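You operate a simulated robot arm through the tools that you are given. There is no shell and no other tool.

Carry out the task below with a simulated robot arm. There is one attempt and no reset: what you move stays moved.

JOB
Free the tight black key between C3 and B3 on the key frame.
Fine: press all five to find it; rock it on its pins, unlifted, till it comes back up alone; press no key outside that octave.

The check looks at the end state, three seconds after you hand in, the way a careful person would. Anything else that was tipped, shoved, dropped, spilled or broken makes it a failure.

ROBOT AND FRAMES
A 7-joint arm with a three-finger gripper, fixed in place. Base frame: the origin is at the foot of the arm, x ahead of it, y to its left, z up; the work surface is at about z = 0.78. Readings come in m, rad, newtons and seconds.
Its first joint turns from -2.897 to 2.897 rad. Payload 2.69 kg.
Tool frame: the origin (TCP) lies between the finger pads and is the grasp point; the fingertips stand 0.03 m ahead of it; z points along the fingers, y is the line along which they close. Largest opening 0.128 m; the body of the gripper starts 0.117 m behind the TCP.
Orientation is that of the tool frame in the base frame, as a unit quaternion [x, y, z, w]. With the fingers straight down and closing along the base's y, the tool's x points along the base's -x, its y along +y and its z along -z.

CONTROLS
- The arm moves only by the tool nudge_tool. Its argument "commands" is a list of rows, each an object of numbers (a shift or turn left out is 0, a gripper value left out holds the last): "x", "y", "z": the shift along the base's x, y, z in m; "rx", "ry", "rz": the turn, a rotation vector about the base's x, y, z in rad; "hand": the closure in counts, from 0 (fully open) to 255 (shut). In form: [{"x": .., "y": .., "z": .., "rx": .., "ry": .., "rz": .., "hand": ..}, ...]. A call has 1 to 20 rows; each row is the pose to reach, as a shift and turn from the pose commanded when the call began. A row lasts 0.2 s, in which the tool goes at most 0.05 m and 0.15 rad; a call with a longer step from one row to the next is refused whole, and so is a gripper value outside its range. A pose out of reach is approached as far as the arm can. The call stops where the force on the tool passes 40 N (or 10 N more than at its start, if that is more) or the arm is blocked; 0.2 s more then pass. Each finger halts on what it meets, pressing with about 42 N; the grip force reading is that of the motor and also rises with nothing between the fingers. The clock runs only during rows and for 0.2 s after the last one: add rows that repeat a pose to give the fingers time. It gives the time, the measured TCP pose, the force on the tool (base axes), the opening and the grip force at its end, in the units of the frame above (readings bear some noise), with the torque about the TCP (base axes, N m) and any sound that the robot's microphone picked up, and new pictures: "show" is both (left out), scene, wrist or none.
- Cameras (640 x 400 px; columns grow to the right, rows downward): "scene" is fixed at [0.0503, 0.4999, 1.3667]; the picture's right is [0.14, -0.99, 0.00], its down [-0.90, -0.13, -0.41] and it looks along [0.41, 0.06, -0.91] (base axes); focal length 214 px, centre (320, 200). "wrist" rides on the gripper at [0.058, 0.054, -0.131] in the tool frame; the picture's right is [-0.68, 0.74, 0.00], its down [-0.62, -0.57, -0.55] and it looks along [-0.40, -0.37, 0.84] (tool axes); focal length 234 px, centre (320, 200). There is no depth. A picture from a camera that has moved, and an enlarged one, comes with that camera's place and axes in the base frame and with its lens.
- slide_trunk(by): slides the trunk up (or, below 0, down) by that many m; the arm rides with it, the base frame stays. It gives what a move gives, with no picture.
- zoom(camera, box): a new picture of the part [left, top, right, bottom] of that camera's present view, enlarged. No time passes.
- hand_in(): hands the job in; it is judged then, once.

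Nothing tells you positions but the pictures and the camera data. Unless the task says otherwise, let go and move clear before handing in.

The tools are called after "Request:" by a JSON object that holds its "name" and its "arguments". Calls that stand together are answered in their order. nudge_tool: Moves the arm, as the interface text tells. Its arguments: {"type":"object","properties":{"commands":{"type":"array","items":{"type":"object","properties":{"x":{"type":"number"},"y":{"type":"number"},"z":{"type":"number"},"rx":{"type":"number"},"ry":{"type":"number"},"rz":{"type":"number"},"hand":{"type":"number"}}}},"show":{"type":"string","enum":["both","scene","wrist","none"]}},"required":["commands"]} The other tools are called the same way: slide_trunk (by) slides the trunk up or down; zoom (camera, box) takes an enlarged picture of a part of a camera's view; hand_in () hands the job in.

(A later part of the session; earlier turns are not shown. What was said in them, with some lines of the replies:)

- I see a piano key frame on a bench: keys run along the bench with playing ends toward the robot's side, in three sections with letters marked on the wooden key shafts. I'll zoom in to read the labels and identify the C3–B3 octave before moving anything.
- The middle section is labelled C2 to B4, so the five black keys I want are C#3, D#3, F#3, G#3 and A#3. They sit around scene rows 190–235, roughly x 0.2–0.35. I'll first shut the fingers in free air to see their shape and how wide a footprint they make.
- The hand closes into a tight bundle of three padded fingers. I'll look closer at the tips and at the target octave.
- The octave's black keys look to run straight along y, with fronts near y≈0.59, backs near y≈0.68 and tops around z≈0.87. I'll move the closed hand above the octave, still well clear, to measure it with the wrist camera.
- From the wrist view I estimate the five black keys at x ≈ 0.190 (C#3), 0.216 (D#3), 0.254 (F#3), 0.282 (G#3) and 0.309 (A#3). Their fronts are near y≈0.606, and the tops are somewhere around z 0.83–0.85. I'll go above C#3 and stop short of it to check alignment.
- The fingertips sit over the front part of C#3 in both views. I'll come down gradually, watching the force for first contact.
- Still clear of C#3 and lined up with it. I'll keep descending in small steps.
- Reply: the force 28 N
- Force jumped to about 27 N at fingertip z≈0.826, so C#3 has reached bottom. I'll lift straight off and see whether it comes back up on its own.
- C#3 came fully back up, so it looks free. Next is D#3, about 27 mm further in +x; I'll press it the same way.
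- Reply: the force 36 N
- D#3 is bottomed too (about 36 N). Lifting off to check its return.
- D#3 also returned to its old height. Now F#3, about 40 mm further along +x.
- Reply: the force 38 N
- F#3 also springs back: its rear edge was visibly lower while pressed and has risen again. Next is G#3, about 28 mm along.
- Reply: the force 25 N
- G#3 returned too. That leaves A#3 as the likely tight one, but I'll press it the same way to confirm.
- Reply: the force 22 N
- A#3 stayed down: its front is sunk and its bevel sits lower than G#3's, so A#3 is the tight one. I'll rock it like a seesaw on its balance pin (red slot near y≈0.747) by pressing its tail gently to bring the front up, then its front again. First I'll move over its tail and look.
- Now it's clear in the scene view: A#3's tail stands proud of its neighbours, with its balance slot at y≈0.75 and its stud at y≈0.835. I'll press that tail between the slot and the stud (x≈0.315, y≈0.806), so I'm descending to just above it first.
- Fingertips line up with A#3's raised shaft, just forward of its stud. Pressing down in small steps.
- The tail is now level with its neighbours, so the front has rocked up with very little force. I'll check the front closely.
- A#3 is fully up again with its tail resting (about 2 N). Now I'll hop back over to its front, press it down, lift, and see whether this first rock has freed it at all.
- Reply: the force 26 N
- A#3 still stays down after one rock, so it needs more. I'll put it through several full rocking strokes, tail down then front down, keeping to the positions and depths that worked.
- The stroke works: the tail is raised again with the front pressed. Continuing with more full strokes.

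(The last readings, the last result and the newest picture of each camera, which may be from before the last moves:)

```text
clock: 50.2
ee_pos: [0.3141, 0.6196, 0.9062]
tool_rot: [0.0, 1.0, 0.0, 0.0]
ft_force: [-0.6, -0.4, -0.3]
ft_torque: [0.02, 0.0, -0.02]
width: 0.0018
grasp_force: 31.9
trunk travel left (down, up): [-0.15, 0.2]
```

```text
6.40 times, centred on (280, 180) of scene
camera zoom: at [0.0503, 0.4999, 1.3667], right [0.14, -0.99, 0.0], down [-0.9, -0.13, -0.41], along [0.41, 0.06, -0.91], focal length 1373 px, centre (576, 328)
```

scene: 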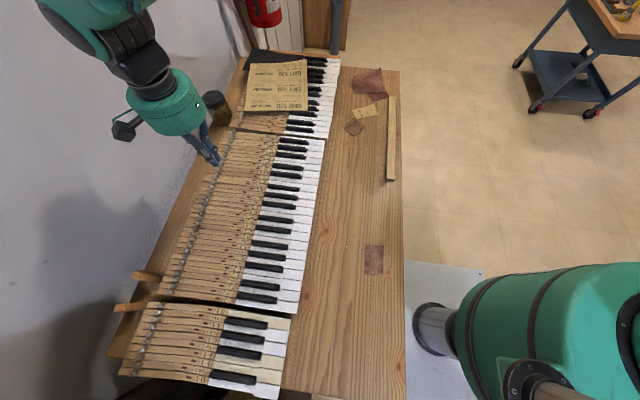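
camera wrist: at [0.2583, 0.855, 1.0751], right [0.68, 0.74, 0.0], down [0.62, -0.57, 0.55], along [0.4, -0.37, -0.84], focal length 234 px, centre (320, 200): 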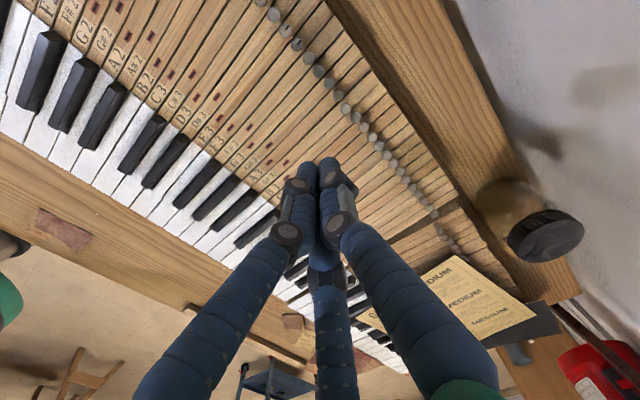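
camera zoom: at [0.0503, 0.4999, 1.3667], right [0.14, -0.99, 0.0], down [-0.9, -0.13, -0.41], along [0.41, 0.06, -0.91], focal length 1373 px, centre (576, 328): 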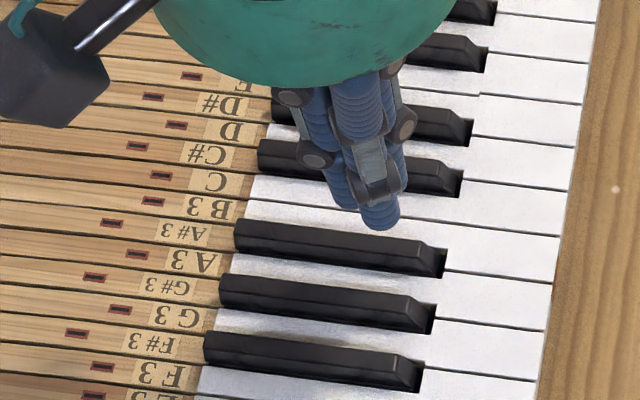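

After these strokes A#3 has come up by itself: tail level, front at rest height. I'll confirm with another plain press and release, with no help from the tail side.

Request:
{"name": "nudge_tool", "arguments": {"commands": [{"z": -0.02}, {"z": -0.036}, {"z": -0.044}, {"z": -0.047}, {"z": -0.05}, {"z": -0.05}], "show": "none"}}

Request:
{"name": "zoom", "arguments": {"camera": "scene", "box": [180, 130, 330, 220]}}

Request:
{"name": "nudge_tool", "arguments": {"commands": [{"z": 0.003}, {"z": 0.008}, {"z": 0.02}, {"z": 0.04}, {"z": 0.05}, {"z": 0.05}], "show": "none"}}

Request:
{"name": "zoom", "arguments": {"camera": "scene", "box": [180, 130, 330, 220]}}

Request:
{"name": "zoom", "arguments": {"camera": "wrist", "box": [220, 50, 460, 200]}}

```text
clock: 51.6
ee_pos: [0.3151, 0.62, 0.8569]
tool_rot: [-0.001, 1.0, 0.001, -0.001]
ft_force: [-1.8, -0.9, 5.0]
ft_torque: [0.06, 0.05, 0.05]
width: 0.0019
grasp_force: 30.9
trunk travel left (down, up): [-0.15, 0.2]
```

```text
4.27 times, centred on (255, 175) of scene
camera zoom: at [0.0503, 0.4999, 1.3667], right [0.14, -0.99, 0.0], down [-0.9, -0.13, -0.41], along [0.41, 0.06, -0.91], focal length 915 px, centre (597, 307)
```

zoom: 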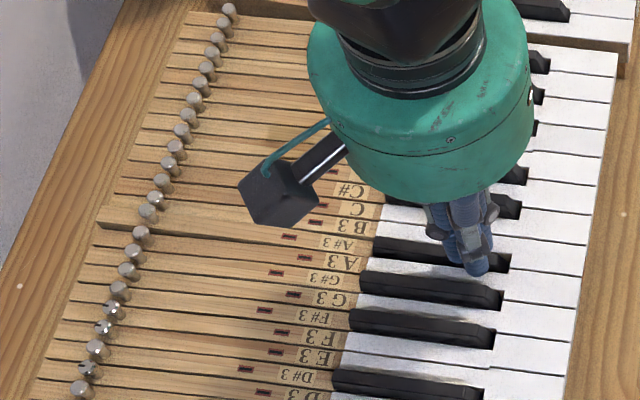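

```text
clock: 53.0
ee_pos: [0.3131, 0.6195, 0.9063]
tool_rot: [0.0, 1.0, 0.0, 0.0]
ft_force: [0.1, 0.1, -0.7]
ft_torque: [0.01, -0.01, 0.0]
width: 0.0021
grasp_force: 31.3
trunk travel left (down, up): [-0.15, 0.2]
```

```text
4.27 times, centred on (255, 175) of scene
camera zoom: at [0.0503, 0.4999, 1.3667], right [0.14, -0.99, 0.0], down [-0.9, -0.13, -0.41], along [0.41, 0.06, -0.91], focal length 915 px, centre (597, 307)
```

zoom: 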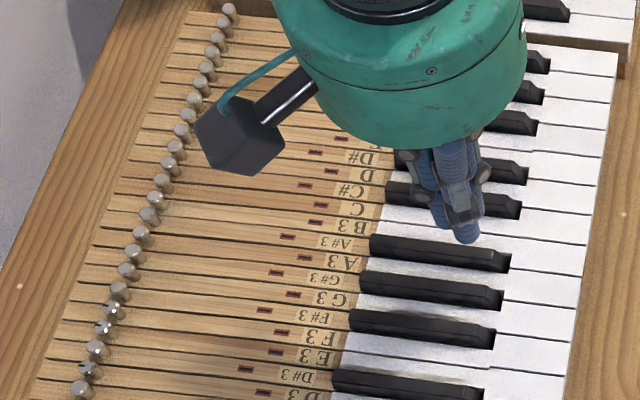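

```text
2.67 times, centred on (340, 125) of wrist
camera zoom: at [0.2536, 0.6742, 1.0366], right [0.68, 0.74, 0.0], down [0.62, -0.57, 0.55], along [0.4, -0.37, -0.84], focal length 624 px, centre (267, 400)
```

zoom: 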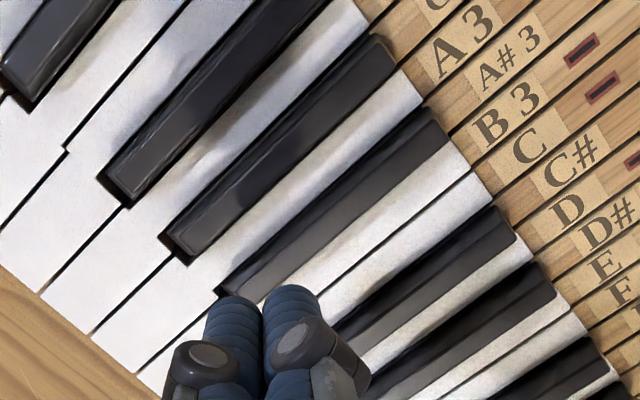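

A#3 went fully down (tail visibly raised) and came back up on its own once released, so it is free. Now I'll lift clear and check the whole bench before handing in.

Request:
{"name": "nudge_tool", "arguments": {"commands": [{"z": 0.04}, {"z": 0.08}, {"z": 0.12, "y": -0.02}, {"z": 0.14, "y": -0.06}, {"z": 0.15, "y": -0.1, "x": 0.02}, {"z": 0.15, "y": -0.14, "x": 0.04}, {"z": 0.15, "y": -0.18, "x": 0.06}, {"z": 0.15, "y": -0.21, "x": 0.08}, {"z": 0.15, "y": -0.21, "x": 0.08}], "show": "both"}}

Request:
{"name": "zoom", "arguments": {"camera": "scene", "box": [140, 120, 340, 245]}}

Request:
{"name": "zoom", "arguments": {"camera": "scene", "box": [220, 170, 330, 245]}}

Request:
{"name": "zoom", "arguments": {"camera": "scene", "box": [110, 230, 310, 355]}}

```text
clock: 55.0
ee_pos: [0.3939, 0.408, 1.0561]
tool_rot: [0.001, 1.0, -0.001, 0.0]
ft_force: [0.2, -0.9, 0.5]
ft_torque: [0.06, 0.03, 0.02]
width: 0.0022
grasp_force: 31.6
trunk travel left (down, up): [-0.15, 0.2]
camera wrist: at [0.335, 0.4624, 1.1864], right [0.68, 0.74, 0.0], down [0.62, -0.57, 0.55], along [0.4, -0.37, -0.84], focal length 234 px, centre (320, 200)
```

scene: 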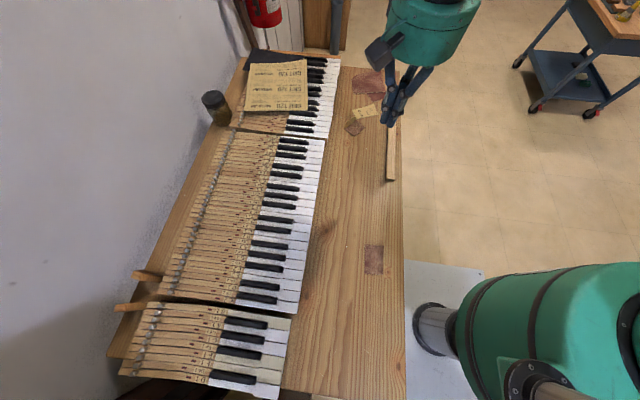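
wrist: 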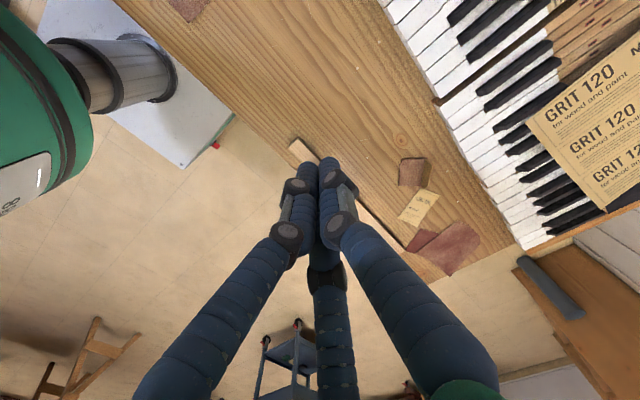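

```text
3.20 times, centred on (240, 182) of scene
camera zoom: at [0.0503, 0.4999, 1.3667], right [0.14, -0.99, 0.0], down [-0.9, -0.13, -0.41], along [0.41, 0.06, -0.91], focal length 686 px, centre (576, 256)
```

zoom: 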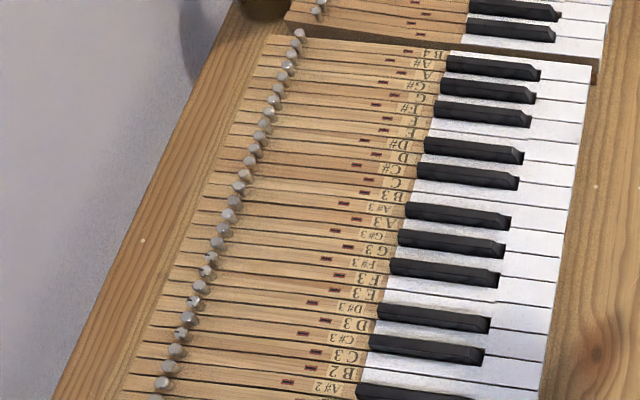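

```text
5.33 times, centred on (275, 208) of scene
camera zoom: at [0.0503, 0.4999, 1.3667], right [0.14, -0.99, 0.0], down [-0.9, -0.13, -0.41], along [0.41, 0.06, -0.91], focal length 1144 px, centre (560, 160)
```

zoom: 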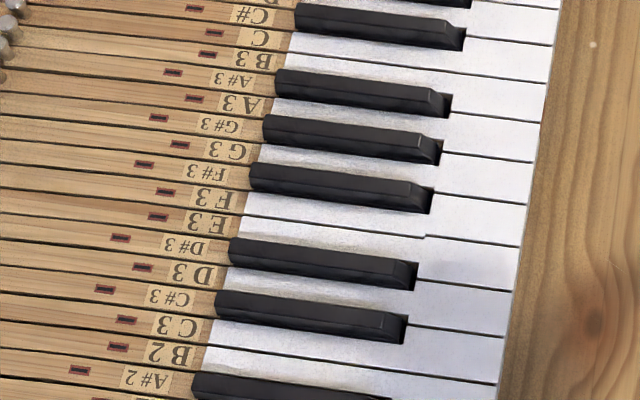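

```text
3.20 times, centred on (210, 292) of scene
camera zoom: at [0.0503, 0.4999, 1.3667], right [0.14, -0.99, 0.0], down [-0.9, -0.13, -0.41], along [0.41, 0.06, -0.91], focal length 686 px, centre (672, -96)
```

zoom: 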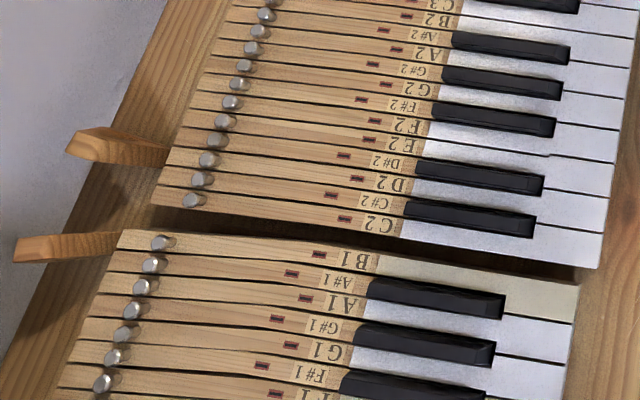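

Every key in the octave sits level, A#3 matches its starting height, and the shims, sandpaper, jar and neighbouring keys look exactly as they did at the start. The hand is clear of the bench, so I'm handing in.

Request:
{"name": "hand_in", "arguments": {}}

```text
The job is handed in.
```

The tight key was A#3, and it now comes back up on its own. I've handed the job in; no verdict came back.

- **Finding it:** I pressed all five black keys from C#3 to A#3. The other four rose by themselves, while A#3 stayed down with its tail standing above its neighbours.
- **Freeing it:** I rocked A#3 on its balance pin by pressing its tail and then its front, never gripping or lifting it. It took four full strokes. I then pressed it once more with no help from the tail side, and it went fully down and returned by itself.
- **End state:** In the last pictures, every key in the octave is level and A#3 is at its starting height. The rest of the frame, the shims, sandpaper and jar look unmoved. I pressed no key outside the octave, and the hand is clear of the bench.
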